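You operate a simulated robot arm through the tools that you are given. There is no shell and no other tool. Be economical: measure what you need, move in short steps, check, and stop when the job is done.

Carry out the task below with a simulated two-armed robot. There is one attempt and no reset: what you move stays moved.

## Task
Bead the bowl marked 10 mm and switch the beading machine off.
Fine: seat it, lower the clamp arm and shut the green hood before the start; stop before switching off; it stays in the machine, the other bowls stay plain.

Only the result counts: the job must be done as asked and must still hold three seconds after the hand-in. Knocking over, shifting, dropping, spilling or breaking anything else fails it.

## Robot
Two 7-joint arms with fingered hands on one trunk, on a base that drives. Base frame: it is fixed to the floor where the robot stands at the start and does not move with it; the origin is under the middle of the robot, x ahead of it, y to its left, z up; the surface under the hand at the start is at about z = 0.86. Units: m, degrees, N and s.
The left shoulder is at the start at [0.072, 0.157, 1.209], the right one opposite. With the tool pointing down near the work surface each hand reaches from about 0.42 to 0.86 m from the robot's upright axis, wherever it stands, measured 20 degrees to its own side. Places, roughly: beader start button [0.4, 0.2, 0.9]; beader stop button [0.4, 0.1, 0.9]; beader switch [0.3, 0.2, 0.7]; beading machine [0.6, 0.3, 0.5]; buffer start button [0.4, 1.1, 0.9]; buffer stop button [0.4, 1, 0.9]; buffer switch [0.3, 1.1, 0.6]; clamp arm [0.7, 0.1, 1.1]; green hood [0.9, 0.3, 0.9]; rinse drain lever [0.4, 2.1, 0.6]; rinse tap lever [0.4, 2.1, 0.8]; roll lever [0.6, 0.5, 0.9]; seat of the beading machine [0.7, 0.3, 0.9]; soap pump [0.5, 1.6, 1]; speed knob [0.4, 0.4, 0.7]; suction lever [0.4, 1.3, 0.6]. Payload 4 kg a hand.
The tool frame of a hand sits at the grasp point between the pads (the TCP): z along the fingers, y along the line on which they close. The tips reach 0.03 m beyond it. The gripper opens to 0.104 m. The gripper's body begins 0.035 m behind the TCP. The gripper is a hand of 3 fingers: y runs from the thumb to the fingers, the wrist lies at [-0.015, -0.104, -0.178] in the tool frame, and closing takes about 1.5 s.
Orientation is that of the tool frame in the base frame, as [roll, pitch, yaw] about the fixed x, y, z axes, in that order (R = Rz(yaw) Ry(pitch) Rx(roll)). With the fingers straight down and the wrist toward the robot, the tool's x, y and z point along [0, 1, 0], [1, 0, 0] and [0, 0, -1] of the base frame.

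## Interface
- The arms move only by the tool move_arm. It takes "left_commands", "right_commands" or both (then of equal length, played together; a hand with none holds still); each is text: rows parted by semicolons, each of 6 numbers parted by spaces: the shift along the tool's x, y, z in m, then the turn, a rotation vector about the tool's x, y, z in degrees. In form: tx ty tz ax ay az; .... A call has 1 to 8 rows; each row is the pose to reach, as a shift and turn from the pose commanded when the call began, along the tool's axes at that moment. "left_hand" and "right_hand" are, for a hand that has rows, the closure, from 0 (fully open) to 1 (shut), set as the call begins (left out, the last holds). Rows are played at 5 a second. More than 0.05 m and 8.6 degrees between two rows, or a gripper value outside its range, and nothing of the call is played. A pose out of reach is approached as far as the arm can. The call stops where the force on the tool passes 90 N (or 10 N more than at its start, if that is more) or the arm is blocked; 0.2 s more then pass. Each finger travels about 0.153 m/s and halts on what it meets, pressing with about 25 N; the grip force reading is that of the motor and also rises with nothing between the fingers. The clock runs only during rows and for 0.2 s after the last one: add rows that repeat a pose to give the fingers time. It gives the time, the measured TCP pose, the force on the tool (base axes), the opening and the grip force at its end, in the units of the frame above (readings bear some noise), with the torque about the TCP (base axes, N m) and any sound that the robot's microphone picked up, and new pictures: "pictures" is both (left out), scene, wrist or none (wrist: the cameras of the hands that moved).
- Cameras (640 x 400 px; columns grow to the right, rows downward): "scene" is now at [0.142, 0.026, 1.4503]; the picture's right is [0.24, -0.97, 0.00], its down [-0.45, -0.11, -0.88] and it looks along [0.86, 0.21, -0.47] (base axes); focal length 214 px, centre (320, 200). "left" rides on the left gripper at [-0.064, -0.094, -0.117] in its tool frame; the picture's right is [-0.72, -0.33, 0.61], its down [0.64, -0.65, 0.41] and it looks along [0.27, 0.68, 0.68] (tool axes); focal length 238 px, centre (320, 200). "right" rides on the right gripper at [0.064, -0.094, -0.117] in its tool frame; the picture's right is [-0.72, 0.33, -0.61], its down [-0.64, -0.65, 0.40] and it looks along [-0.27, 0.68, 0.68] (tool axes); focal length 238 px, centre (320, 200). There is no depth. A picture from a camera that has moved, and an enlarged one, comes with that camera's place and axes in the base frame and with its lens.
- slide_trunk(by): slides the trunk up (or, below 0, down) by that many m; the arms and the scene camera ride with it, the base frame stays. It gives what a move gives, with no picture.
- roll_base(legs): drives the robot by 1 to 6 legs, each [ahead, left, turn to the left] in m, m and degrees, along the robot's own axes; the way and the turn of a leg run together, so that a leg with both is an arc; at most 1.5 m and 180 degrees a leg. The arms and the cameras ride along, it lands a little off, and it stops where it bumps. It gives what a move gives, and a new picture of the scene camera.
- set_fingers(index, middle, thumb_bend, thumb_turn, hand): sets how far each is bent, from 0 (flat) to 1 (curled in); at 0.3 the hand is open as for a grip, at 0.7 the pads meet at the TCP. One left out holds its place. A second passes; each finger stops where it meets its share of the squeeze, and holds until it gets a number again. A gripper value or a shape takes the hand back. It gives what a move gives, with no picture; readings hold the bend of each and the force on the fingers (four entries, about 0 where the hand has none), thumb and palm. thumb_turn goes from beside the hand (0) to across from the fingers (1), as for a grip.
- grasp_type(shape, hand): the hand has 3 fingers and takes this shape, open, in about a second: jaw (thumb against the fingers, like two jaws); tri (thumb and two fingers); tip (a fingertip pinch); poke (one finger out to press); point (the index stretched); flat (the hand flat); cup (the hand cupped); fist (a fist). The gripper value then closes the fingers along that shape, each until it touches; the sizes above hold for jaw. It gives what a move gives, with no picture.
- turn_head(pan, tilt): turns the head with the scene camera to pan (to the left, within 86 degrees either way) and tilt (down, from -29 to 69), counted from straight ahead of the robot. It gives what a move gives, and a new picture of the scene camera.
- zoom(camera, box): a new picture of the part [left, top, right, bottom] of that camera's present view, enlarged. No time passes.
- job_done(): hands the job in; it is judged then, once.

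Go step by step. Nothing tells you exact positions but the pictures and the camera data: compare them with the known pose of the tool, close in by small moves and look again before you grip or let go. The budget is 120 turns and 260 pictures, counting those below and the enlarged ones. Unless the task says otherwise, let go and move clear before handing in, and close with one line.

The tools are called after ">>>" as a command line: name --argument value ..., lists and objects as JSON in quotes. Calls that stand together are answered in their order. move_arm: Moves the arms, as the interface text tells. Its arguments: {"type":"object","properties":{"left_commands":{"type":"string"},"left_hand":{"type":"number"},"right_commands":{"type":"string"},"right_hand":{"type":"number"},"pictures":{"type":"string","enum":["both","scene","wrist","none"]}},"required":[]} The other tools are called the same way: slide_trunk (by) slides the trunk up or down; grasp_type (shape, hand) gives the hand a shape; set_fingers (index, middle, thumb_bend, thumb_turn, hand) moves the fingers one by one; roll_base (legs) drives the base; turn_head (pan, tilt) turns the head that bears the scene camera; zoom (camera, box) takes an enlarged picture of a part of a camera's view; job_done () hands the job in.

At the start:

```text
t: 0.0
left_tcp_pos: [0.4045, 0.4603, 1.396]
left_tcp_rot: [-179.9, 0.0, 90.1]
left_wrist_force: [0.6, -0.5, 0.0]
left_moment: [0.0, 0.02, 0.0]
left_grip_width: 0.1036
left_gripper_force: 0.0
left_shape: jaw
left_bend: [0.3, 0.3, 0.3, 0.98]
left_finger forces: [0.0, 0.0, 0.1, 0.0, 0.1, 0.0]
right_tcp_pos: [0.4411, -0.0161, 1.4225]
right_tcp_rot: [-179.8, 0.0, 90.0]
right_wrist_force: [-0.2, 0.5, 0.5]
right_moment: [-0.05, 0.01, 0.0]
right_grip_width: 0.1036
right_gripper_force: 0.0
right_shape: jaw
right_bend: [0.3, 0.3, 0.3, 0.98]
right_finger forces: [0.0, 0.0, 0.0, 0.0, 0.1, 0.0]
trunk travel left (down, up): [-0.625, 0.315]
robot x, y, heading: [0.0011, 0.0003, -0.3]
head pan, tilt: [14.0, 27.7]
```

scene: 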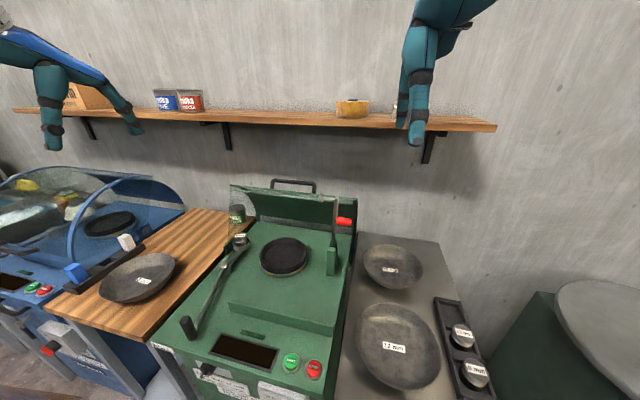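
right: 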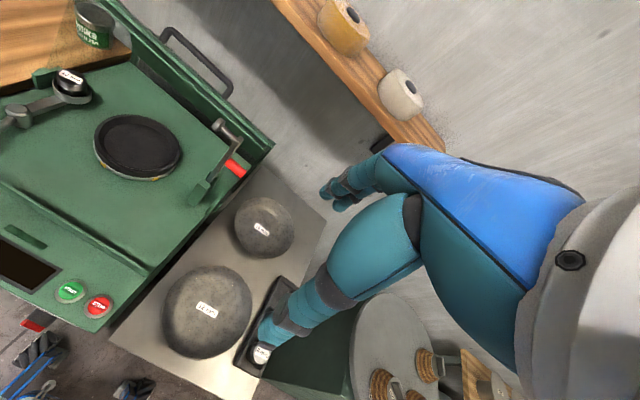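
left: 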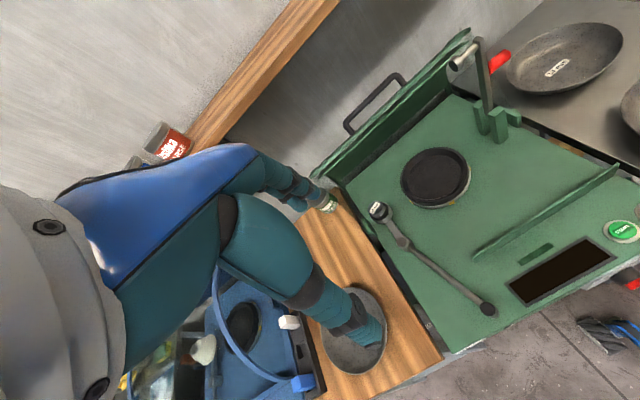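

I see the green beading machine, with bowls on the steel table at right and one on the wood table at left. Next I read the labels up close.

>>> zoom --camera "scene" --box '[340, 220, 500, 400]'

>>> zoom --camera "scene" --box '[180, 170, 380, 400]'

>>> zoom --camera "scene" --box '[40, 220, 220, 340]'

>>> zoom --camera "right" --box '[0, 30, 320, 380]'

```text
2.22 times, centred on (420, 310) of scene
camera zoom: at [0.142, 0.026, 1.4503], right [0.24, -0.97, 0.0], down [-0.45, -0.11, -0.88], along [0.86, 0.21, -0.47], focal length 477 px, centre (98, -44)
```

zoom: 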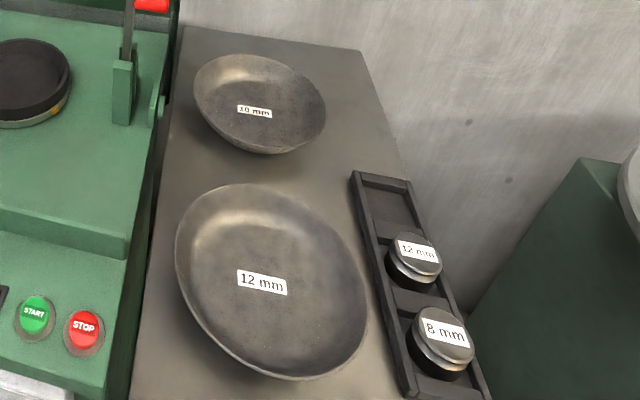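

```text
1.74 times, centred on (280, 285) of scene
camera zoom: at [0.142, 0.026, 1.4503], right [0.24, -0.97, 0.0], down [-0.45, -0.11, -0.88], along [0.86, 0.21, -0.47], focal length 373 px, centre (390, 52)
```

zoom: 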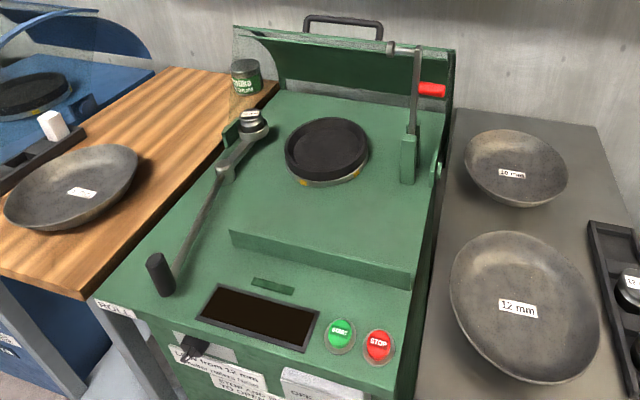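

```text
3.33 times, centred on (130, 280) of scene
camera zoom: at [0.142, 0.026, 1.4503], right [0.24, -0.97, 0.0], down [-0.45, -0.11, -0.88], along [0.86, 0.21, -0.47], focal length 715 px, centre (953, -67)
```

zoom: 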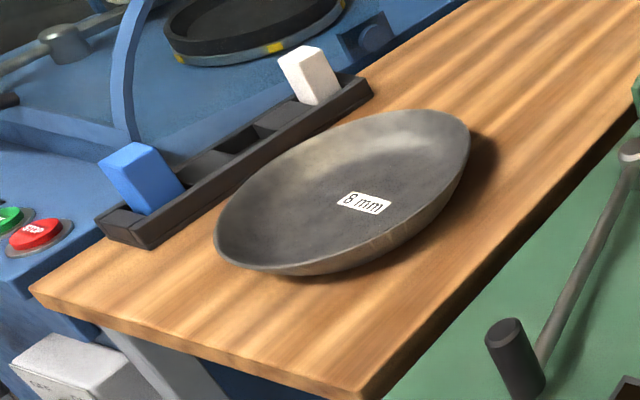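

```text
1.14 times, centred on (160, 205) of right
camera zoom: at [0.3485, 0.0473, 1.5399], right [0.33, -0.72, 0.61], down [-0.65, -0.64, -0.4], along [0.68, -0.27, -0.68], focal length 272 px, centre (503, 194)
```

zoom: 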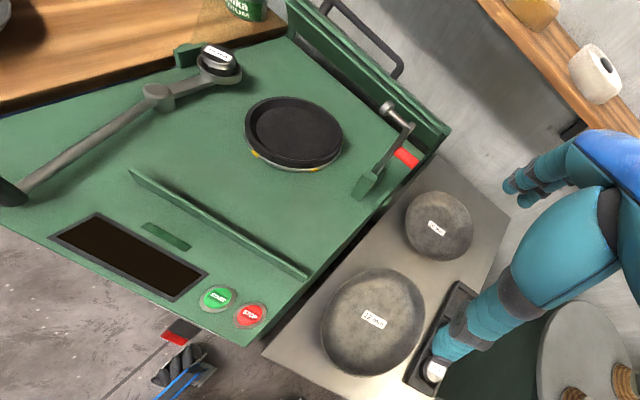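

The 10 mm bowl is the far one on the steel table. Now I want to read the roll's label and the machine's front plates.

>>> zoom --camera "scene" --box '[220, 225, 260, 250]'

>>> turn_head --pan 30 --tilt 60

```text
16.00 times, centred on (240, 238) of scene
camera zoom: at [0.142, 0.026, 1.4503], right [0.24, -0.97, 0.0], down [-0.45, -0.11, -0.88], along [0.86, 0.21, -0.47], focal length 3432 px, centre (1600, -400)
```

zoom: 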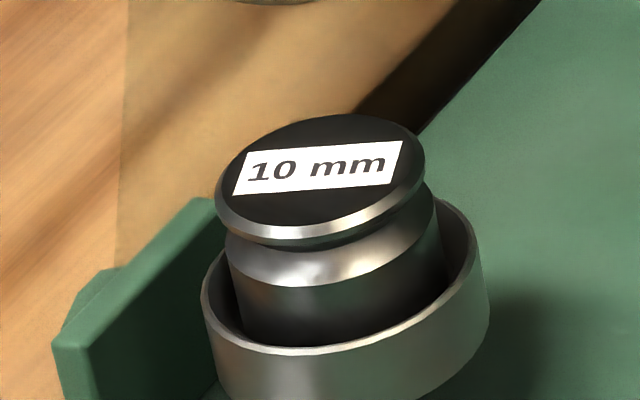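

```text
t: 1.0
left_tcp_pos: [0.4021, 0.4601, 1.3973]
left_tcp_rot: [180.0, 0.0, 90.0]
left_wrist_force: [-0.6, -0.2, -0.1]
left_moment: [0.0, 0.02, 0.0]
left_grip_width: 0.1031
left_gripper_force: 0.0
left_shape: jaw
left_bend: [0.3, 0.3, 0.3, 0.98]
left_finger forces: [0.0, 0.0, 0.0, 0.1, 0.1, 0.0]
right_tcp_pos: [0.4391, -0.0171, 1.4222]
right_tcp_rot: [-180.0, 0.0, 90.0]
right_wrist_force: [0.7, -0.1, 0.4]
right_moment: [-0.01, 0.02, -0.01]
right_grip_width: 0.1037
right_gripper_force: 0.0
right_shape: jaw
right_bend: [0.3, 0.3, 0.3, 0.98]
right_finger forces: [0.0, 0.0, 0.0, 0.0, 0.0, 0.1]
trunk travel left (down, up): [-0.625, 0.315]
robot x, y, heading: [0.0009, -0.003, -0.1]
head pan, tilt: [30.0, 60.0]
camera scene: at [0.111, 0.0372, 1.4047], right [0.5, -0.87, 0.0], down [-0.75, -0.43, -0.5], along [0.43, 0.25, -0.87], focal length 214 px, centre (320, 200)
```

scene: 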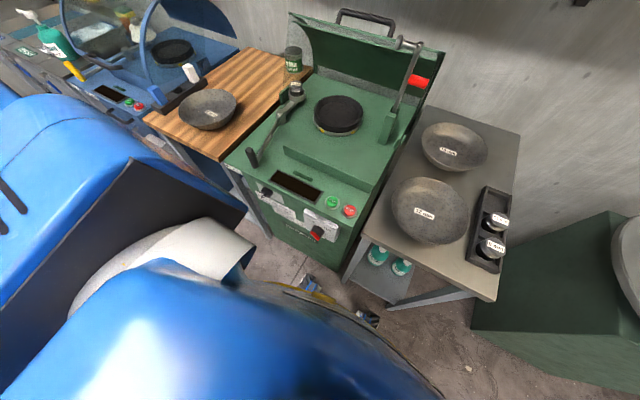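

The 10 mm roll is already fitted. Now for the front panel text.

>>> zoom --camera "scene" --box '[220, 160, 370, 260]'

>>> zoom --camera "scene" --box '[250, 175, 350, 245]'

>>> zoom --camera "scene" --box '[280, 0, 460, 130]'

```text
4.00 times, centred on (295, 210) of scene
camera zoom: at [0.111, 0.0372, 1.4047], right [0.5, -0.87, 0.0], down [-0.75, -0.43, -0.5], along [0.43, 0.25, -0.87], focal length 858 px, centre (420, 160)
```

zoom: 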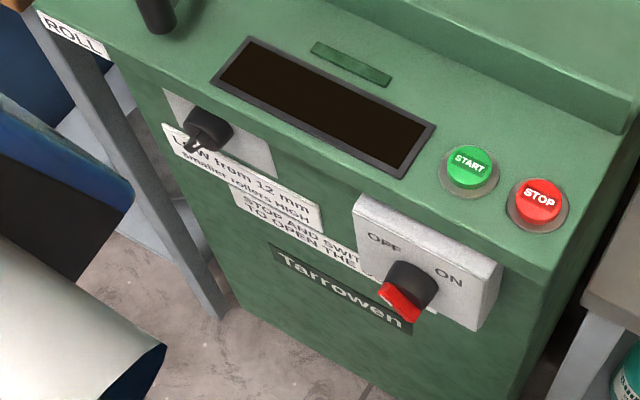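

```text
5.71 times, centred on (300, 210) of scene
camera zoom: at [0.111, 0.0372, 1.4047], right [0.5, -0.87, 0.0], down [-0.75, -0.43, -0.5], along [0.43, 0.25, -0.87], focal length 1226 px, centre (434, 143)
```

zoom: 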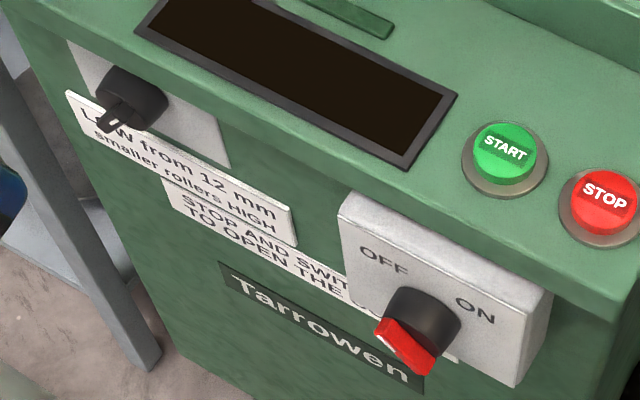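

```text
3.08 times, centred on (370, 65) of scene
camera zoom: at [0.111, 0.0372, 1.4047], right [0.5, -0.87, 0.0], down [-0.75, -0.43, -0.5], along [0.43, 0.25, -0.87], focal length 660 px, centre (166, 615)
```

zoom: 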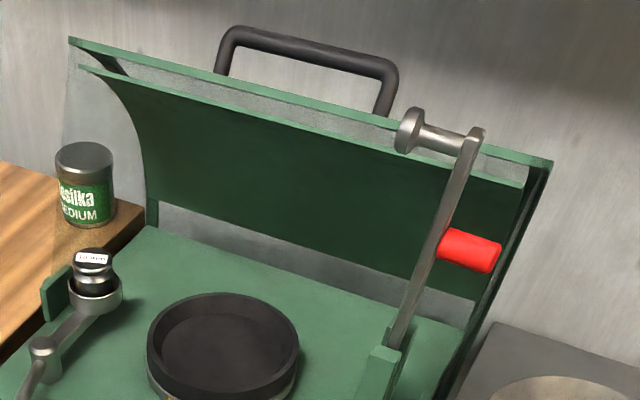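

The rule plate says LOW from 12 mm, HIGH for smaller rollers, so HIGH is wanted here. I'll back away and lower the trunk to read the knob and switch straight on.

>>> roll_base --legs '[[-0.45, 0, 0]]'

>>> slide_trunk --by -0.4

>>> turn_head --pan 20 --tilt 25

```text
t: 3.7
left_tcp_pos: [-0.0491, 0.4585, 1.3966]
left_tcp_rot: [-179.9, 0.0, 89.9]
left_wrist_force: [0.1, -0.3, -0.1]
left_moment: [-0.01, -0.01, -0.03]
left_grip_width: 0.1034
left_gripper_force: 0.0
left_shape: jaw
left_bend: [0.3, 0.3, 0.3, 0.98]
left_finger forces: [0.0, 0.0, 0.0, 0.1, 0.1, 0.0]
right_tcp_pos: [-0.0126, -0.0191, 1.4213]
right_tcp_rot: [-179.9, 0.1, 89.8]
right_wrist_force: [0.4, -0.2, -0.2]
right_moment: [0.01, 0.03, 0.03]
right_grip_width: 0.1036
right_gripper_force: 0.2
right_shape: jaw
right_bend: [0.3, 0.3, 0.3, 0.98]
right_finger forces: [0.0, 0.1, 0.0, 0.0, 0.0, 0.0]
trunk travel left (down, up): [-0.625, 0.315]
robot x, y, heading: [-0.4558, 0.0004, -0.2]
head pan, tilt: [30.0, 60.0]
camera scene: at [-0.342, 0.0372, 1.4044], right [0.5, -0.87, 0.0], down [-0.75, -0.43, -0.5], along [0.43, 0.25, -0.87], focal length 214 px, centre (320, 200)
```

scene: 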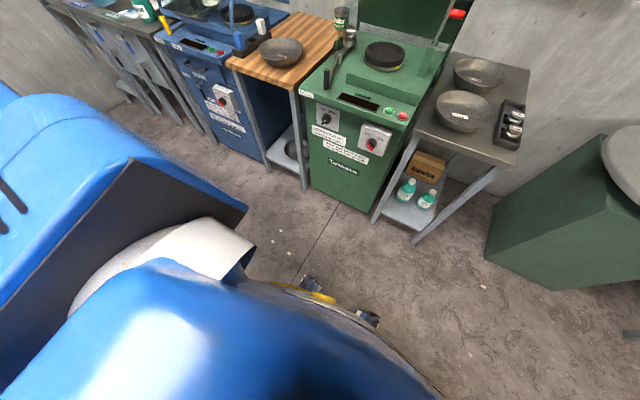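

```text
t: 7.5
left_tcp_pos: [-0.0526, 0.4582, 0.9981]
left_tcp_rot: [179.9, 0.0, 89.8]
left_wrist_force: [0.2, -1.8, 0.6]
left_moment: [0.0, 0.03, -0.01]
left_grip_width: 0.1035
left_gripper_force: 0.1
left_shape: jaw
left_bend: [0.3, 0.3, 0.3, 0.98]
left_finger forces: [0.0, 0.0, 0.1, 0.1, 0.0, 0.0]
right_tcp_pos: [-0.0177, -0.0192, 1.0231]
right_tcp_rot: [-179.9, -0.1, 89.9]
right_wrist_force: [1.0, -0.1, 0.7]
right_moment: [0.02, -0.01, 0.02]
right_grip_width: 0.1038
right_gripper_force: 0.0
right_shape: jaw
right_bend: [0.3, 0.3, 0.3, 0.98]
right_finger forces: [0.0, 0.0, 0.1, 0.0, 0.1, 0.0]
trunk travel left (down, up): [-0.225, 0.715]
robot x, y, heading: [-0.4574, -0.0025, -0.1]
head pan, tilt: [30.0, 60.0]
```

```text
t: 8.6
left_tcp_pos: [-0.0518, 0.4578, 0.9976]
left_tcp_rot: [-179.9, 0.0, 89.8]
left_wrist_force: [-0.1, -0.5, -0.2]
left_moment: [0.01, 0.02, 0.0]
left_grip_width: 0.1033
left_gripper_force: 0.0
left_shape: jaw
left_bend: [0.3, 0.3, 0.3, 0.98]
left_finger forces: [0.0, 0.0, 0.0, 0.1, 0.1, 0.1]
right_tcp_pos: [-0.0171, -0.0198, 1.0229]
right_tcp_rot: [179.9, 0.0, 90.0]
right_wrist_force: [0.1, -0.3, -0.1]
right_moment: [0.0, 0.0, -0.01]
right_grip_width: 0.1036
right_gripper_force: 0.1
right_shape: jaw
right_bend: [0.3, 0.3, 0.3, 0.98]
right_finger forces: [0.0, 0.1, 0.0, 0.0, 0.1, 0.0]
trunk travel left (down, up): [-0.225, 0.715]
robot x, y, heading: [-0.4552, -0.001, -0.2]
head pan, tilt: [20.0, 25.0]
camera scene: at [-0.3165, 0.0349, 1.0546], right [0.34, -0.94, 0.0], down [-0.4, -0.15, -0.91], along [0.85, 0.31, -0.43], focal length 214 px, centre (320, 200)
```

scene: 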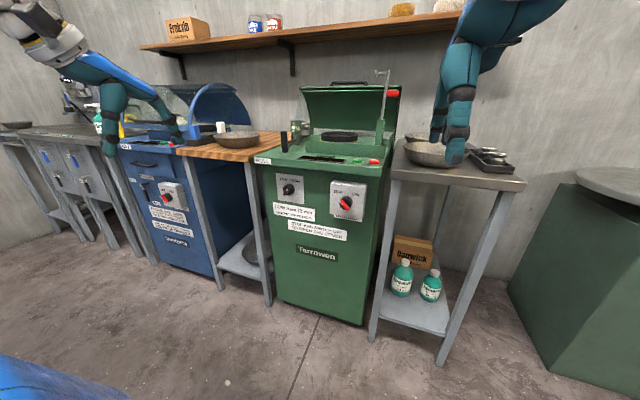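

>>> zoom --camera "scene" --box '[250, 150, 390, 260]'

>>> zoom --camera "scene" --box '[270, 165, 310, 205]'

>>> zoom --camera "scene" --box '[325, 175, 373, 225]'

```text
3.64 times, centred on (320, 205) of scene
camera zoom: at [-0.3165, 0.0349, 1.0546], right [0.34, -0.94, 0.0], down [-0.4, -0.15, -0.91], along [0.85, 0.31, -0.43], focal length 780 px, centre (320, 182)
```

zoom: 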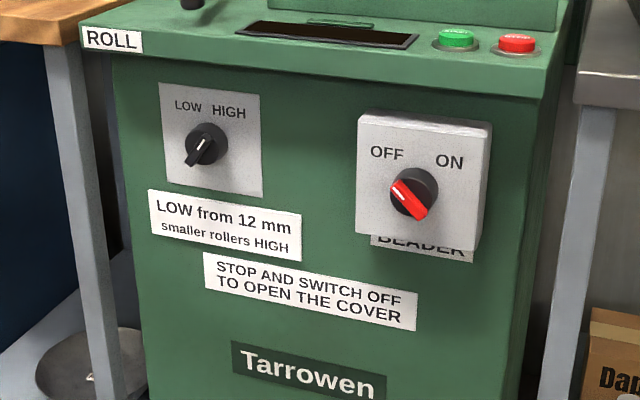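

```text
10.00 times, centred on (290, 185) of scene
camera zoom: at [-0.3165, 0.0349, 1.0546], right [0.34, -0.94, 0.0], down [-0.4, -0.15, -0.91], along [0.85, 0.31, -0.43], focal length 2145 px, centre (620, 350)
```

zoom: 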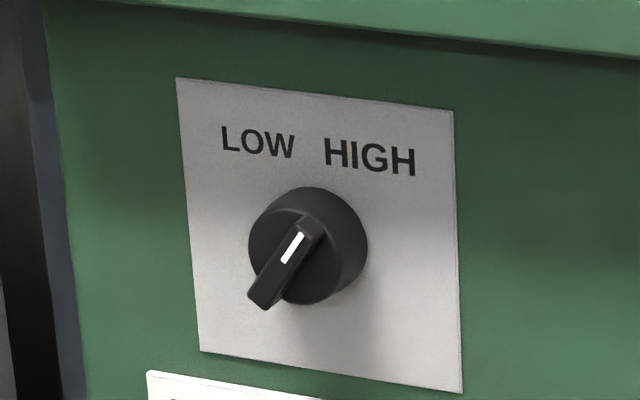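

```text
8.00 times, centred on (349, 200) of scene
camera zoom: at [-0.3165, 0.0349, 1.0546], right [0.34, -0.94, 0.0], down [-0.4, -0.15, -0.91], along [0.85, 0.31, -0.43], focal length 1716 px, centre (88, 200)
```

zoom: 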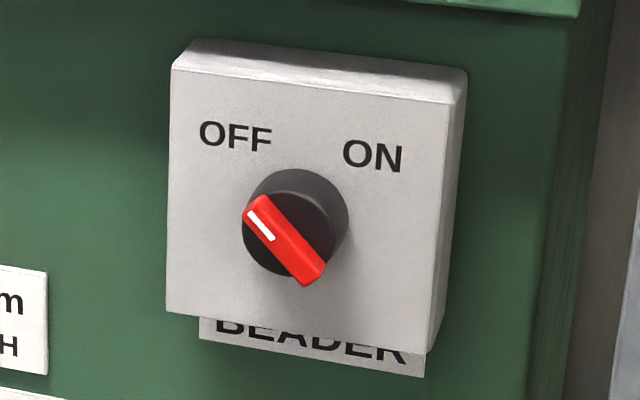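

The switch is OFF and the speed knob already points to HIGH, so the settings suit the 10 mm roll. I'll go back up to the machine and look at the bowl closely.

>>> slide_trunk --by 0.4

>>> roll_base --legs '[[0.45, 0, 0]]'

>>> turn_head --pan 0 --tilt 45

```text
t: 12.4
left_tcp_pos: [-0.0524, 0.4581, 1.3988]
left_tcp_rot: [-179.9, 0.0, 89.9]
left_wrist_force: [-0.1, 0.2, 0.8]
left_moment: [-0.01, -0.03, 0.02]
left_grip_width: 0.1035
left_gripper_force: 0.1
left_shape: jaw
left_bend: [0.3, 0.3, 0.3, 0.98]
left_finger forces: [0.0, 0.0, 0.0, 0.0, 0.1, 0.1]
right_tcp_pos: [-0.0172, -0.018, 1.4226]
right_tcp_rot: [180.0, 0.1, 89.9]
right_wrist_force: [-0.3, 0.1, -0.3]
right_moment: [-0.02, 0.0, -0.02]
right_grip_width: 0.1037
right_gripper_force: 0.0
right_shape: jaw
right_bend: [0.3, 0.3, 0.3, 0.98]
right_finger forces: [0.1, 0.0, 0.0, 0.0, 0.0, 0.0]
trunk travel left (down, up): [-0.625, 0.315]
robot x, y, heading: [-0.4538, 0.0003, -0.1]
head pan, tilt: [20.0, 25.0]
```

```text
t: 15.1
left_tcp_pos: [0.3969, 0.4546, 1.3992]
left_tcp_rot: [179.8, 0.1, 89.6]
left_wrist_force: [0.8, 0.3, 0.6]
left_moment: [0.01, 0.0, 0.01]
left_grip_width: 0.1036
left_gripper_force: 0.1
left_shape: jaw
left_bend: [0.3, 0.3, 0.3, 0.98]
left_finger forces: [0.1, 0.0, 0.0, 0.0, 0.0, 0.0]
right_tcp_pos: [0.4336, -0.0225, 1.424]
right_tcp_rot: [179.9, 0.0, 89.8]
right_wrist_force: [0.0, 0.0, 0.6]
right_moment: [0.01, 0.0, 0.03]
right_grip_width: 0.1034
right_gripper_force: 0.0
right_shape: jaw
right_bend: [0.3, 0.3, 0.3, 0.98]
right_finger forces: [0.1, 0.0, 0.0, 0.0, 0.0, 0.0]
trunk travel left (down, up): [-0.625, 0.315]
robot x, y, heading: [-0.0044, -0.0023, -0.3]
head pan, tilt: [20.0, 25.0]
camera scene: at [0.1338, 0.0334, 1.455], right [0.34, -0.94, 0.0], down [-0.4, -0.14, -0.91], along [0.85, 0.3, -0.42], focal length 214 px, centre (320, 200)
```

scene: 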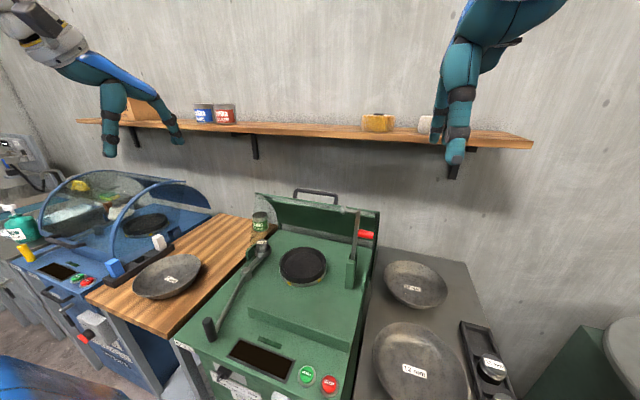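

```text
t: 15.9
left_tcp_pos: [0.4006, 0.4541, 1.3968]
left_tcp_rot: [179.9, -0.2, 89.7]
left_wrist_force: [-0.3, -0.3, 0.0]
left_moment: [0.03, -0.01, 0.03]
left_grip_width: 0.1036
left_gripper_force: 0.0
left_shape: jaw
left_bend: [0.3, 0.3, 0.3, 0.98]
left_finger forces: [0.1, 0.0, 0.0, 0.1, 0.1, 0.0]
right_tcp_pos: [0.4348, -0.0239, 1.4237]
right_tcp_rot: [179.9, -0.1, 89.9]
right_wrist_force: [0.2, 0.2, 0.7]
right_moment: [-0.02, 0.01, 0.02]
right_grip_width: 0.1036
right_gripper_force: 0.0
right_shape: jaw
right_bend: [0.3, 0.3, 0.3, 0.98]
right_finger forces: [0.0, 0.1, 0.1, 0.0, 0.0, 0.0]
trunk travel left (down, up): [-0.625, 0.315]
robot x, y, heading: [-0.0022, -0.0044, -0.1]
head pan, tilt: [0.0, 45.0]
camera scene: at [0.1316, 0.0018, 1.4241], right [0.0, -1.0, 0.0], down [-0.71, 0.0, -0.71], along [0.71, 0.0, -0.71], focal length 214 px, centre (320, 200)
```

scene: 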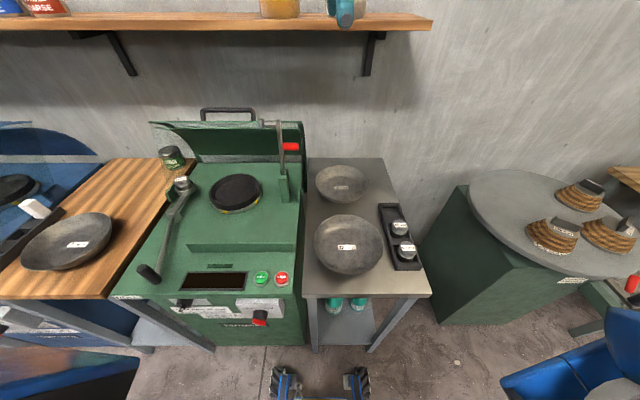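

>>> zoom --camera "scene" --box '[290, 140, 440, 290]'

>>> zoom --camera "scene" --box '[120, 100, 320, 300]'

>>> zoom --camera "right" --box '[140, 150, 380, 400]'

```text
2.67 times, centred on (365, 215) of scene
camera zoom: at [0.1316, 0.0018, 1.4241], right [0.0, -1.0, 0.0], down [-0.71, 0.0, -0.71], along [0.71, 0.0, -0.71], focal length 572 px, centre (200, 160)
```

zoom: 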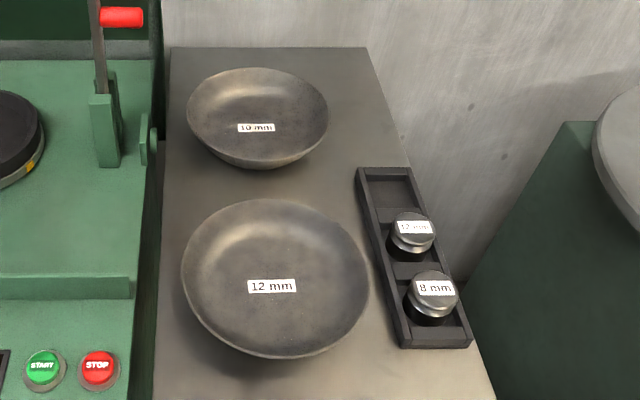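

```text
2.00 times, centred on (220, 200) of scene
camera zoom: at [0.1316, 0.0018, 1.4241], right [0.0, -1.0, 0.0], down [-0.71, 0.0, -0.71], along [0.71, 0.0, -0.71], focal length 429 px, centre (520, 200)
```

zoom: 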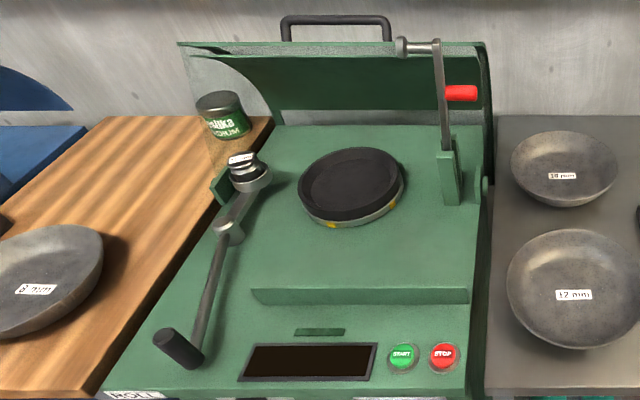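

```text
1.60 times, centred on (260, 275) of right
camera zoom: at [0.342, 0.0411, 1.5408], right [0.32, -0.72, 0.61], down [-0.66, -0.64, -0.41], along [0.68, -0.27, -0.68], focal length 381 px, centre (416, 80)
```

zoom: 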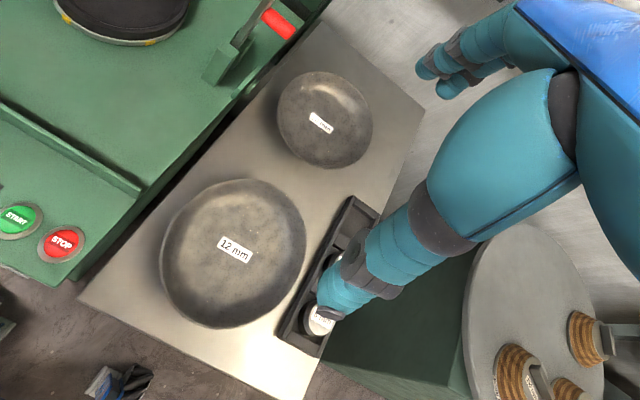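

I'm measuring the 10 mm bowl: centre about (0.748, -0.078), radius about 0.097, rim z about 0.91. I'll enlarge to check the lip before approaching.

>>> zoom --camera "scene" --box '[308, 158, 378, 208]'

>>> zoom --camera "right" --box '[225, 185, 305, 265]'

```text
8.00 times, centred on (343, 183) of scene
camera zoom: at [0.1316, 0.0018, 1.4241], right [0.0, -1.0, 0.0], down [-0.71, 0.0, -0.71], along [0.71, 0.0, -0.71], focal length 1716 px, centre (136, 336)
```

zoom: 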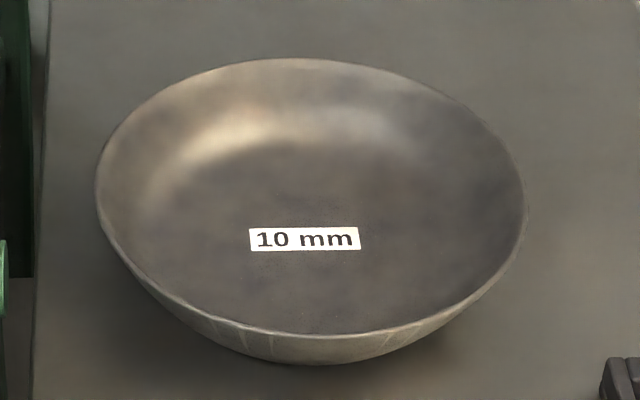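

```text
5.00 times, centred on (265, 225) of right
camera zoom: at [0.342, 0.0411, 1.5408], right [0.32, -0.72, 0.61], down [-0.66, -0.64, -0.41], along [0.68, -0.27, -0.68], focal length 1192 px, centre (595, 75)
```

zoom: 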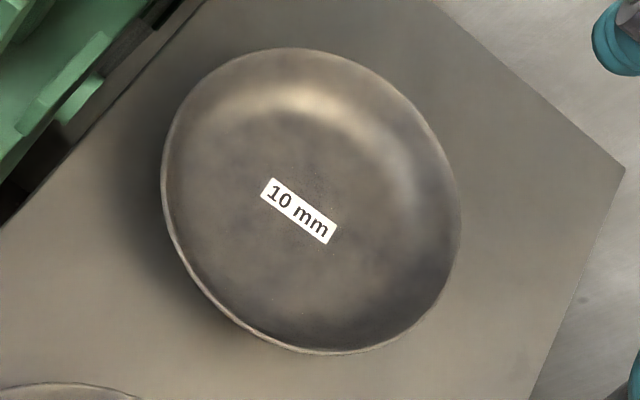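

The lip height comes out at about 0.92. I'll bring the right hand above the near rim, pitched 20° forward, and look with its camera.

>>> move_arm --right_commands "-0.0066 0.024 0.0375 -2.5 0 0; -0.0132 0.048 0.075 -5 0 0; -0.02 0.072 0.1125 -7.5 0 0; -0.0265 0.096 0.15 -10 0 0; -0.033 0.12 0.1875 -12.5 0 0; -0.04 0.144 0.225 -15 0 0; -0.0465 0.168 0.2625 -17.5 0 0; -0.053 0.192 0.30 -20 0 0"

```text
t: 17.8
left_tcp_pos: [0.3999, 0.4532, 1.3991]
left_tcp_rot: [180.0, 0.0, 89.7]
left_wrist_force: [-0.4, 0.2, 0.1]
left_moment: [-0.03, 0.0, 0.01]
left_grip_width: 0.1036
left_gripper_force: 0.1
left_shape: jaw
left_bend: [0.3, 0.3, 0.3, 0.98]
left_finger forces: [0.1, 0.0, 0.1, 0.0, 0.0, 0.0]
right_tcp_pos: [0.6266, -0.0796, 1.1239]
right_tcp_rot: [159.9, 0.0, 89.6]
right_wrist_force: [0.7, -0.1, -0.3]
right_moment: [0.0, 0.03, 0.01]
right_grip_width: 0.1038
right_gripper_force: 0.1
right_shape: jaw
right_bend: [0.3, 0.3, 0.3, 0.98]
right_finger forces: [0.0, 0.0, 0.0, 0.1, 0.1, 0.0]
trunk travel left (down, up): [-0.625, 0.315]
robot x, y, heading: [-0.0048, -0.0016, -0.2]
head pan, tilt: [0.0, 45.0]
camera scene: at [0.1329, 0.0006, 1.424], right [-0.01, -1.0, 0.0], down [-0.71, 0.0, -0.7], along [0.7, 0.0, -0.71], focal length 214 px, centre (320, 200)
camera right: at [0.4984, -0.0141, 1.2016], right [0.09, -0.72, 0.69], down [-0.48, -0.64, -0.6], along [0.87, -0.27, -0.4], focal length 238 px, centre (320, 200)
```

scene: 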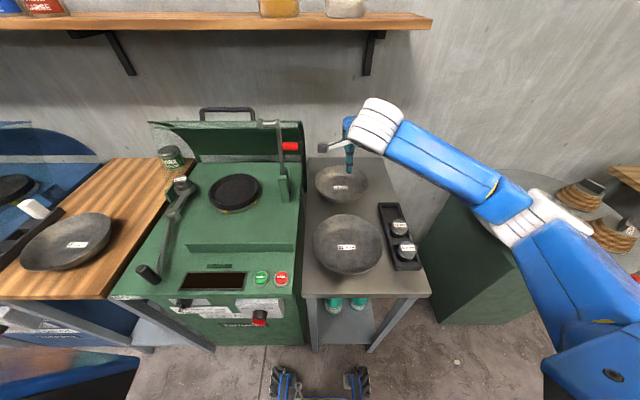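
right: 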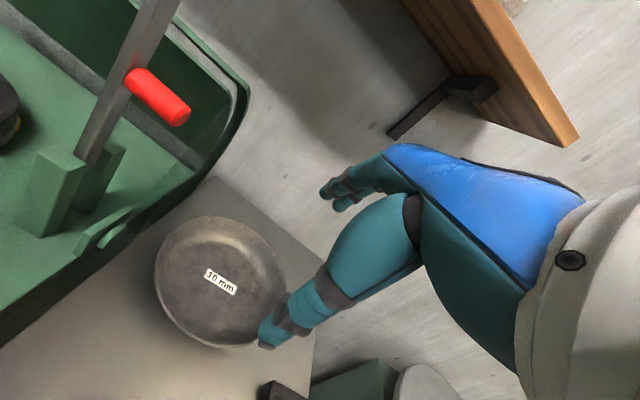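

The gap between the two bowls is narrow, so I'll grip the lip on the diagonal, front-right side instead. I'll yaw 45° and lower to z 1.02 for a look.

>>> move_arm --right_commands "-0.011 0.0025 0.019 0 2.6 -7; -0.022 0.005 0.037 0 5.1 -14.1; -0.033 0.0075 0.056 0 7.7 -21.1; -0.045 0.01 0.075 0 10.3 -28.2; -0.056 0.0125 0.093 0 12.8 -35.2; -0.067 0.0147 0.112 0 15.4 -42.3; -0.067 0.0147 0.112 0 15.4 -42.3"

>>> turn_head --pan -5 --tilt 40

>>> zoom --camera "scene" --box '[270, 130, 430, 260]'

```text
t: 19.4
left_tcp_pos: [0.3987, 0.4537, 1.3986]
left_tcp_rot: [179.9, -0.1, 89.7]
left_wrist_force: [0.0, 0.4, 0.1]
left_moment: [-0.02, 0.0, 0.03]
left_grip_width: 0.1035
left_gripper_force: 0.0
left_shape: jaw
left_bend: [0.3, 0.3, 0.3, 0.98]
left_finger forces: [0.0, 0.1, 0.2, 0.0, 0.1, 0.0]
right_tcp_pos: [0.678, -0.1453, 1.024]
right_tcp_rot: [159.8, -0.1, 134.7]
right_wrist_force: [-0.6, 0.7, -0.4]
right_moment: [0.05, 0.03, 0.01]
right_grip_width: 0.1037
right_gripper_force: 0.1
right_shape: jaw
right_bend: [0.3, 0.3, 0.3, 0.98]
right_finger forces: [0.0, 0.0, 0.0, 0.0, 0.0, 0.2]
trunk travel left (down, up): [-0.625, 0.315]
robot x, y, heading: [-0.0021, -0.0036, -0.4]
head pan, tilt: [0.0, 45.0]
camera scene: at [0.1312, 0.0006, 1.4241], right [-0.01, -1.0, 0.0], down [-0.71, 0.0, -0.71], along [0.71, 0.0, -0.71], focal length 214 px, centre (320, 200)
camera right: at [0.5428, -0.1904, 1.1017], right [0.57, -0.44, 0.69], down [0.11, -0.79, -0.6], along [0.81, 0.43, -0.4], focal length 238 px, centre (320, 200)
```

scene: 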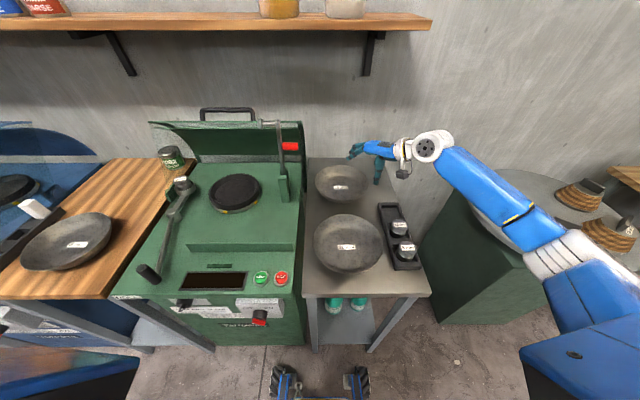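
right: 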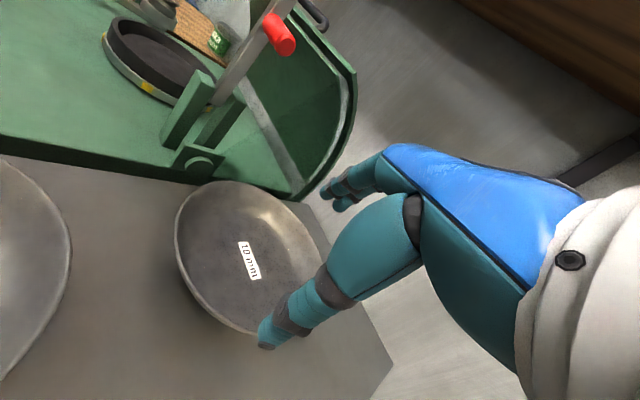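

```text
t: 20.0
left_tcp_pos: [0.3996, 0.4535, 1.3994]
left_tcp_rot: [179.9, -0.2, 89.7]
left_wrist_force: [0.1, 0.4, 0.7]
left_moment: [0.04, -0.02, 0.0]
left_grip_width: 0.1035
left_gripper_force: 0.1
left_shape: jaw
left_bend: [0.3, 0.3, 0.3, 0.98]
left_finger forces: [0.1, 0.0, 0.1, 0.1, 0.0, 0.0]
right_tcp_pos: [0.6775, -0.1453, 1.0233]
right_tcp_rot: [160.0, 0.0, 134.7]
right_wrist_force: [0.4, 0.2, 0.0]
right_moment: [0.03, 0.0, 0.03]
right_grip_width: 0.1039
right_gripper_force: 0.1
right_shape: jaw
right_bend: [0.3, 0.3, 0.3, 0.98]
right_finger forces: [0.0, 0.0, 0.0, 0.0, 0.0, 0.0]
trunk travel left (down, up): [-0.625, 0.315]
robot x, y, heading: [-0.0029, -0.0018, -0.5]
head pan, tilt: [-5.0, 40.0]
camera scene: at [0.1346, -0.0068, 1.4313], right [-0.09, -1.0, 0.0], down [-0.64, 0.06, -0.76], along [0.76, -0.07, -0.64], focal length 214 px, centre (320, 200)
```

scene: 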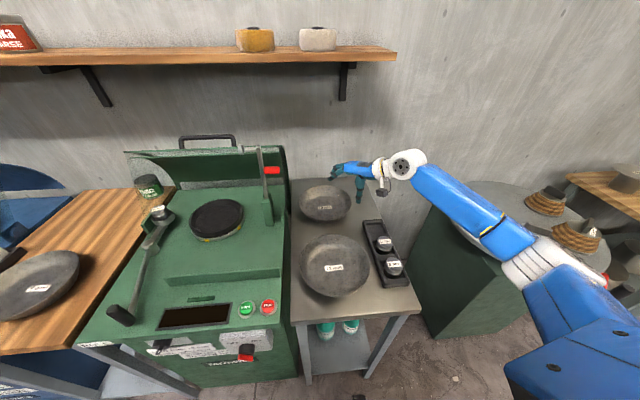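

```text
3.08 times, centred on (350, 195) of scene
camera zoom: at [0.1346, -0.0068, 1.4313], right [-0.09, -1.0, 0.0], down [-0.64, 0.06, -0.76], along [0.76, -0.07, -0.64], focal length 660 px, centre (228, 215)
```

zoom: 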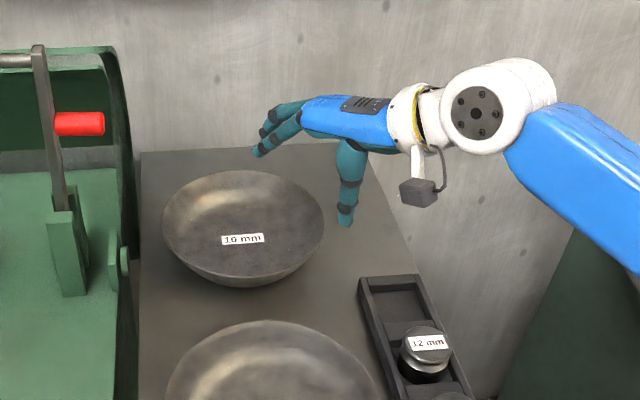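

The hand's projection matches the pictures, and the thumb is outside the lip with the fingers over the bowl. I'll part-close and lower to about z 0.94, then look.

>>> move_arm --right_commands "0 -0.0095 0.026 0 0 0; 0 -0.019 0.052 0 0 0; 0 -0.028 0.078 0 0 0; 0 -0.028 0.078 0 0 0" --right_hand 0.3 --pictures "wrist"

>>> zoom --camera "scene" --box '[290, 150, 390, 230]'

>>> zoom --camera "right" --box '[160, 160, 440, 400]'

```text
t: 21.0
left_tcp_pos: [0.3997, 0.4539, 1.399]
left_tcp_rot: [179.8, -0.2, 89.7]
left_wrist_force: [-0.7, -0.3, 0.4]
left_moment: [0.03, 0.0, 0.02]
left_grip_width: 0.1035
left_gripper_force: 0.2
left_shape: jaw
left_bend: [0.3, 0.3, 0.3, 0.98]
left_finger forces: [0.1, 0.1, 0.1, 0.0, 0.0, 0.0]
right_tcp_pos: [0.6778, -0.1448, 0.9397]
right_tcp_rot: [159.9, 0.1, 134.7]
right_wrist_force: [-0.1, -0.2, 0.1]
right_moment: [0.02, -0.01, -0.02]
right_grip_width: 0.0733
right_gripper_force: 0.0
right_shape: jaw
right_bend: [0.27, 0.37, 0.58, 0.99]
right_finger forces: [0.0, 0.0, 0.1, 0.0, 0.0, 0.1]
trunk travel left (down, up): [-0.625, 0.315]
robot x, y, heading: [-0.0013, -0.0019, 0.1]
head pan, tilt: [-5.0, 40.0]
camera right: at [0.5421, -0.1898, 1.0176], right [0.57, -0.44, 0.69], down [0.11, -0.79, -0.6], along [0.81, 0.43, -0.4], focal length 238 px, centre (320, 200)
```

right: 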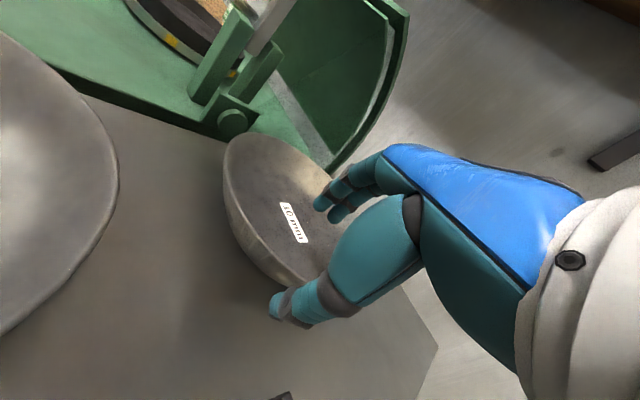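

```text
5.00 times, centred on (340, 190) of scene
camera zoom: at [0.1347, -0.0067, 1.4314], right [-0.09, -1.0, 0.0], down [-0.64, 0.06, -0.76], along [0.76, -0.07, -0.64], focal length 1072 px, centre (220, 250)
```

zoom: 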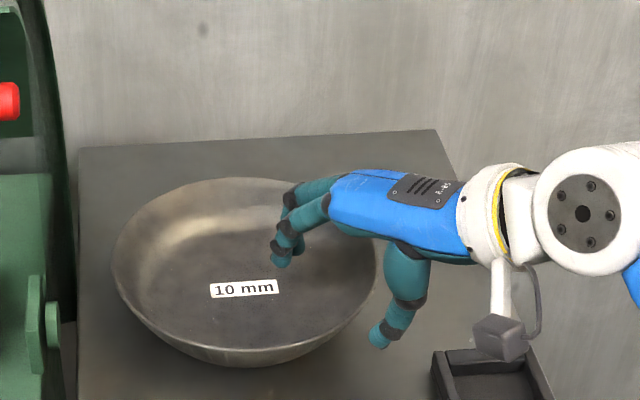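

```text
1.67 times, centred on (300, 280) of right
camera zoom: at [0.5421, -0.1898, 1.0176], right [0.57, -0.44, 0.69], down [0.11, -0.79, -0.6], along [0.81, 0.43, -0.4], focal length 397 px, centre (353, 67)
```

zoom: 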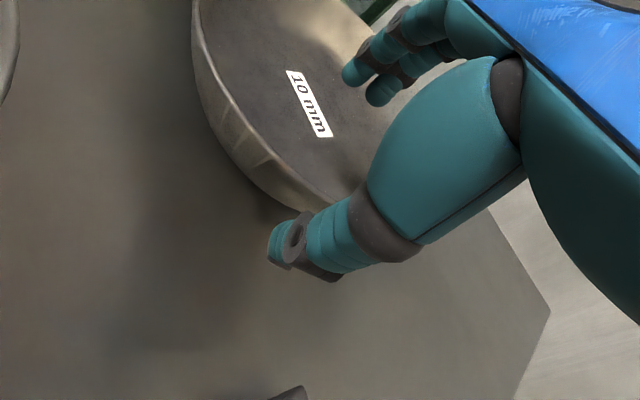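

The lip lies between thumb and fingers. I'll lower 3 cm more and close.

>>> move_arm --right_commands "0 -0.005 0.014 0 0 0; 0 -0.0103 0.028 0 0 0; 0 -0.0103 0.028 0 0 0" --pictures "wrist"

>>> zoom --camera "scene" --box '[290, 150, 390, 230]'

```text
t: 21.8
left_tcp_pos: [0.4003, 0.4539, 1.3998]
left_tcp_rot: [179.9, -0.1, 89.7]
left_wrist_force: [-0.4, 0.2, 1.1]
left_moment: [0.04, 0.01, -0.02]
left_grip_width: 0.1034
left_gripper_force: 0.1
left_shape: jaw
left_bend: [0.3, 0.3, 0.3, 0.98]
left_finger forces: [0.1, 0.0, 0.1, 0.0, 0.0, 0.0]
right_tcp_pos: [0.6787, -0.1439, 0.9111]
right_tcp_rot: [159.9, 0.0, 134.7]
right_wrist_force: [-0.1, 0.3, -0.1]
right_moment: [-0.01, -0.03, -0.02]
right_grip_width: 0.0731
right_gripper_force: 0.0
right_shape: jaw
right_bend: [0.27, 0.37, 0.58, 0.99]
right_finger forces: [0.0, 0.0, 0.1, 0.0, 0.1, 0.0]
trunk travel left (down, up): [-0.625, 0.315]
robot x, y, heading: [-0.0028, -0.0047, -0.4]
head pan, tilt: [-5.0, 40.0]
camera right: at [0.5441, -0.1892, 0.9892], right [0.57, -0.44, 0.69], down [0.11, -0.79, -0.6], along [0.81, 0.43, -0.4], focal length 238 px, centre (320, 200)
```

right: 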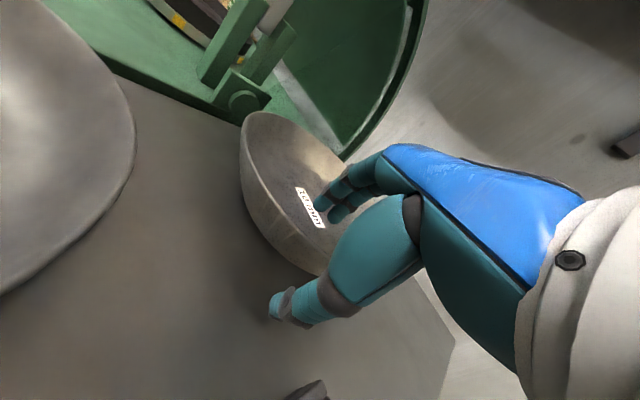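

```text
5.00 times, centred on (340, 190) of scene
camera zoom: at [0.1345, -0.0066, 1.4314], right [-0.09, -1.0, 0.0], down [-0.64, 0.06, -0.76], along [0.76, -0.07, -0.64], focal length 1072 px, centre (220, 250)
```

zoom: 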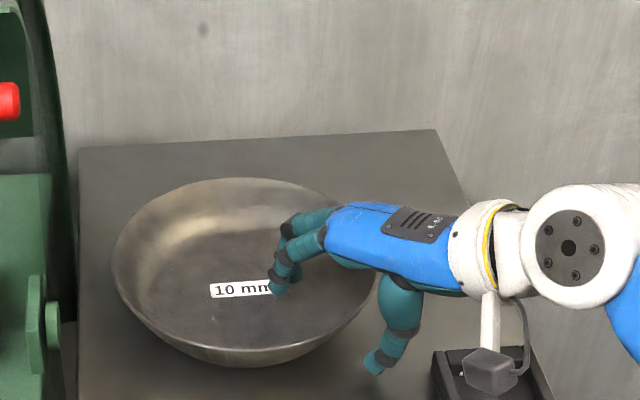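

Positioned with no contact yet. Now I close the hand on the rim.

>>> move_arm --right_commands "0 0 0 0 0 0; 0 0 0 0 0 0; 0 0 0 0 0 0; 0 0 0 0 0 0; 0 0 0 0 0 0; 0 0 0 0 0 0; 0 0 0 0 0 0; 0 0 0 0 0 0" --right_hand 1 --pictures "wrist"

>>> zoom --camera "scene" --box '[290, 150, 390, 230]'

```text
t: 23.6
left_tcp_pos: [0.4014, 0.4533, 1.3987]
left_tcp_rot: [179.9, 0.0, 89.7]
left_wrist_force: [0.2, 0.0, -0.6]
left_moment: [-0.01, -0.02, -0.02]
left_grip_width: 0.1036
left_gripper_force: 0.1
left_shape: jaw
left_bend: [0.3, 0.3, 0.3, 0.98]
left_finger forces: [0.1, 0.1, 0.0, 0.1, 0.1, 0.1]
right_tcp_pos: [0.6795, -0.1435, 0.9108]
right_tcp_rot: [159.9, 0.1, 134.7]
right_wrist_force: [1.0, 0.1, -0.9]
right_moment: [0.08, -0.08, 0.04]
right_grip_width: 0.0001
right_gripper_force: 24.6
right_shape: jaw
right_bend: [0.7, 0.7, 0.72, 1.0]
right_finger forces: [14.6, 7.7, 0.0, 0.0, 22.3, 0.0]
trunk travel left (down, up): [-0.625, 0.315]
robot x, y, heading: [-0.004, 0.0009, -0.5]
head pan, tilt: [-5.0, 40.0]
camera right: at [0.5444, -0.1893, 0.9892], right [0.57, -0.44, 0.69], down [0.11, -0.79, -0.6], along [0.81, 0.43, -0.4], focal length 238 px, centre (320, 200)
```

right: 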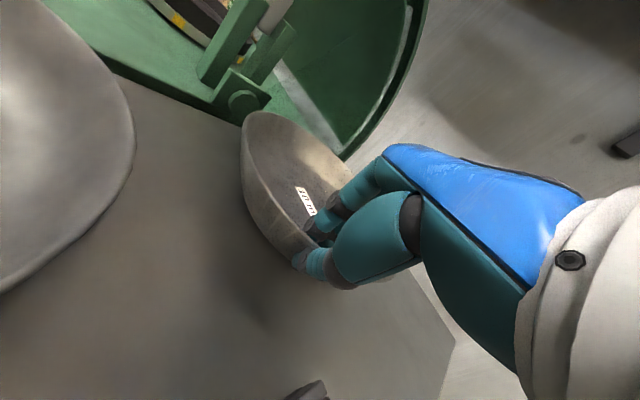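

```text
5.00 times, centred on (340, 190) of scene
camera zoom: at [0.135, -0.0066, 1.4313], right [-0.09, -1.0, 0.0], down [-0.64, 0.06, -0.76], along [0.76, -0.07, -0.64], focal length 1072 px, centre (220, 250)
```

zoom: 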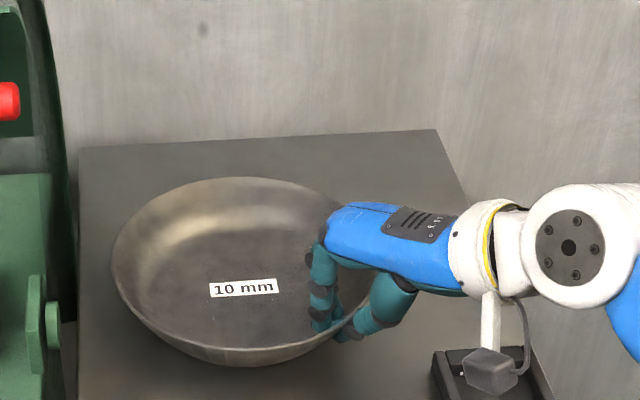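

The lip is held, with both fingers and thumb reading force. I'll lift straight up and check that the bowl hangs firm.

>>> move_arm --right_commands "0 0.0034 -0.0094 0 0 0; 0 0.0068 -0.0188 0 0 0; 0 0.0137 -0.0376 0 0 0; 0 0.0205 -0.0564 0 0 0; 0 0.0205 -0.0564 0 0 0" --pictures "both"

>>> zoom --camera "scene" --box '[290, 130, 410, 230]'

```text
t: 24.8
left_tcp_pos: [0.3999, 0.4533, 1.399]
left_tcp_rot: [179.9, -0.1, 89.7]
left_wrist_force: [-0.9, 0.1, -0.5]
left_moment: [0.0, -0.03, 0.01]
left_grip_width: 0.1035
left_gripper_force: 0.1
left_shape: jaw
left_bend: [0.3, 0.3, 0.3, 0.98]
left_finger forces: [0.0, 0.1, 0.0, 0.0, 0.1, 0.0]
right_tcp_pos: [0.6792, -0.1444, 0.9719]
right_tcp_rot: [159.9, 0.0, 134.7]
right_wrist_force: [0.3, -0.6, -1.0]
right_moment: [-0.05, 0.08, -0.01]
right_grip_width: 0.0
right_gripper_force: 24.9
right_shape: jaw
right_bend: [0.7, 0.7, 0.73, 1.0]
right_finger forces: [16.2, 8.5, 0.0, 0.0, 25.3, 0.0]
trunk travel left (down, up): [-0.625, 0.315]
robot x, y, heading: [-0.0029, 0.0001, -0.3]
head pan, tilt: [-5.0, 40.0]
camera scene: at [0.1352, -0.0068, 1.4313], right [-0.09, -1.0, 0.0], down [-0.64, 0.06, -0.76], along [0.76, -0.07, -0.64], focal length 214 px, centre (320, 200)
camera right: at [0.544, -0.1896, 1.0494], right [0.57, -0.44, 0.69], down [0.11, -0.79, -0.6], along [0.81, 0.43, -0.4], focal length 238 px, centre (320, 200)
```

scene: 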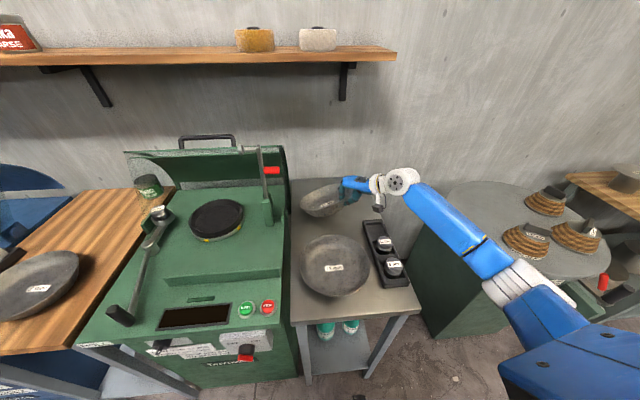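
right: 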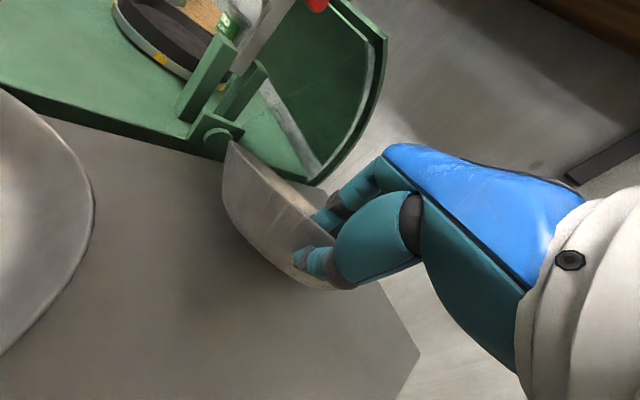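

```text
4.00 times, centred on (350, 180) of scene
camera zoom: at [0.1352, -0.0068, 1.4313], right [-0.09, -1.0, 0.0], down [-0.64, 0.06, -0.76], along [0.76, -0.07, -0.64], focal length 858 px, centre (200, 280)
```

zoom: 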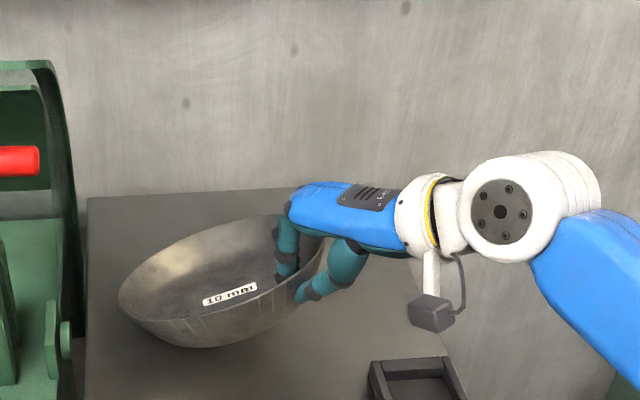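

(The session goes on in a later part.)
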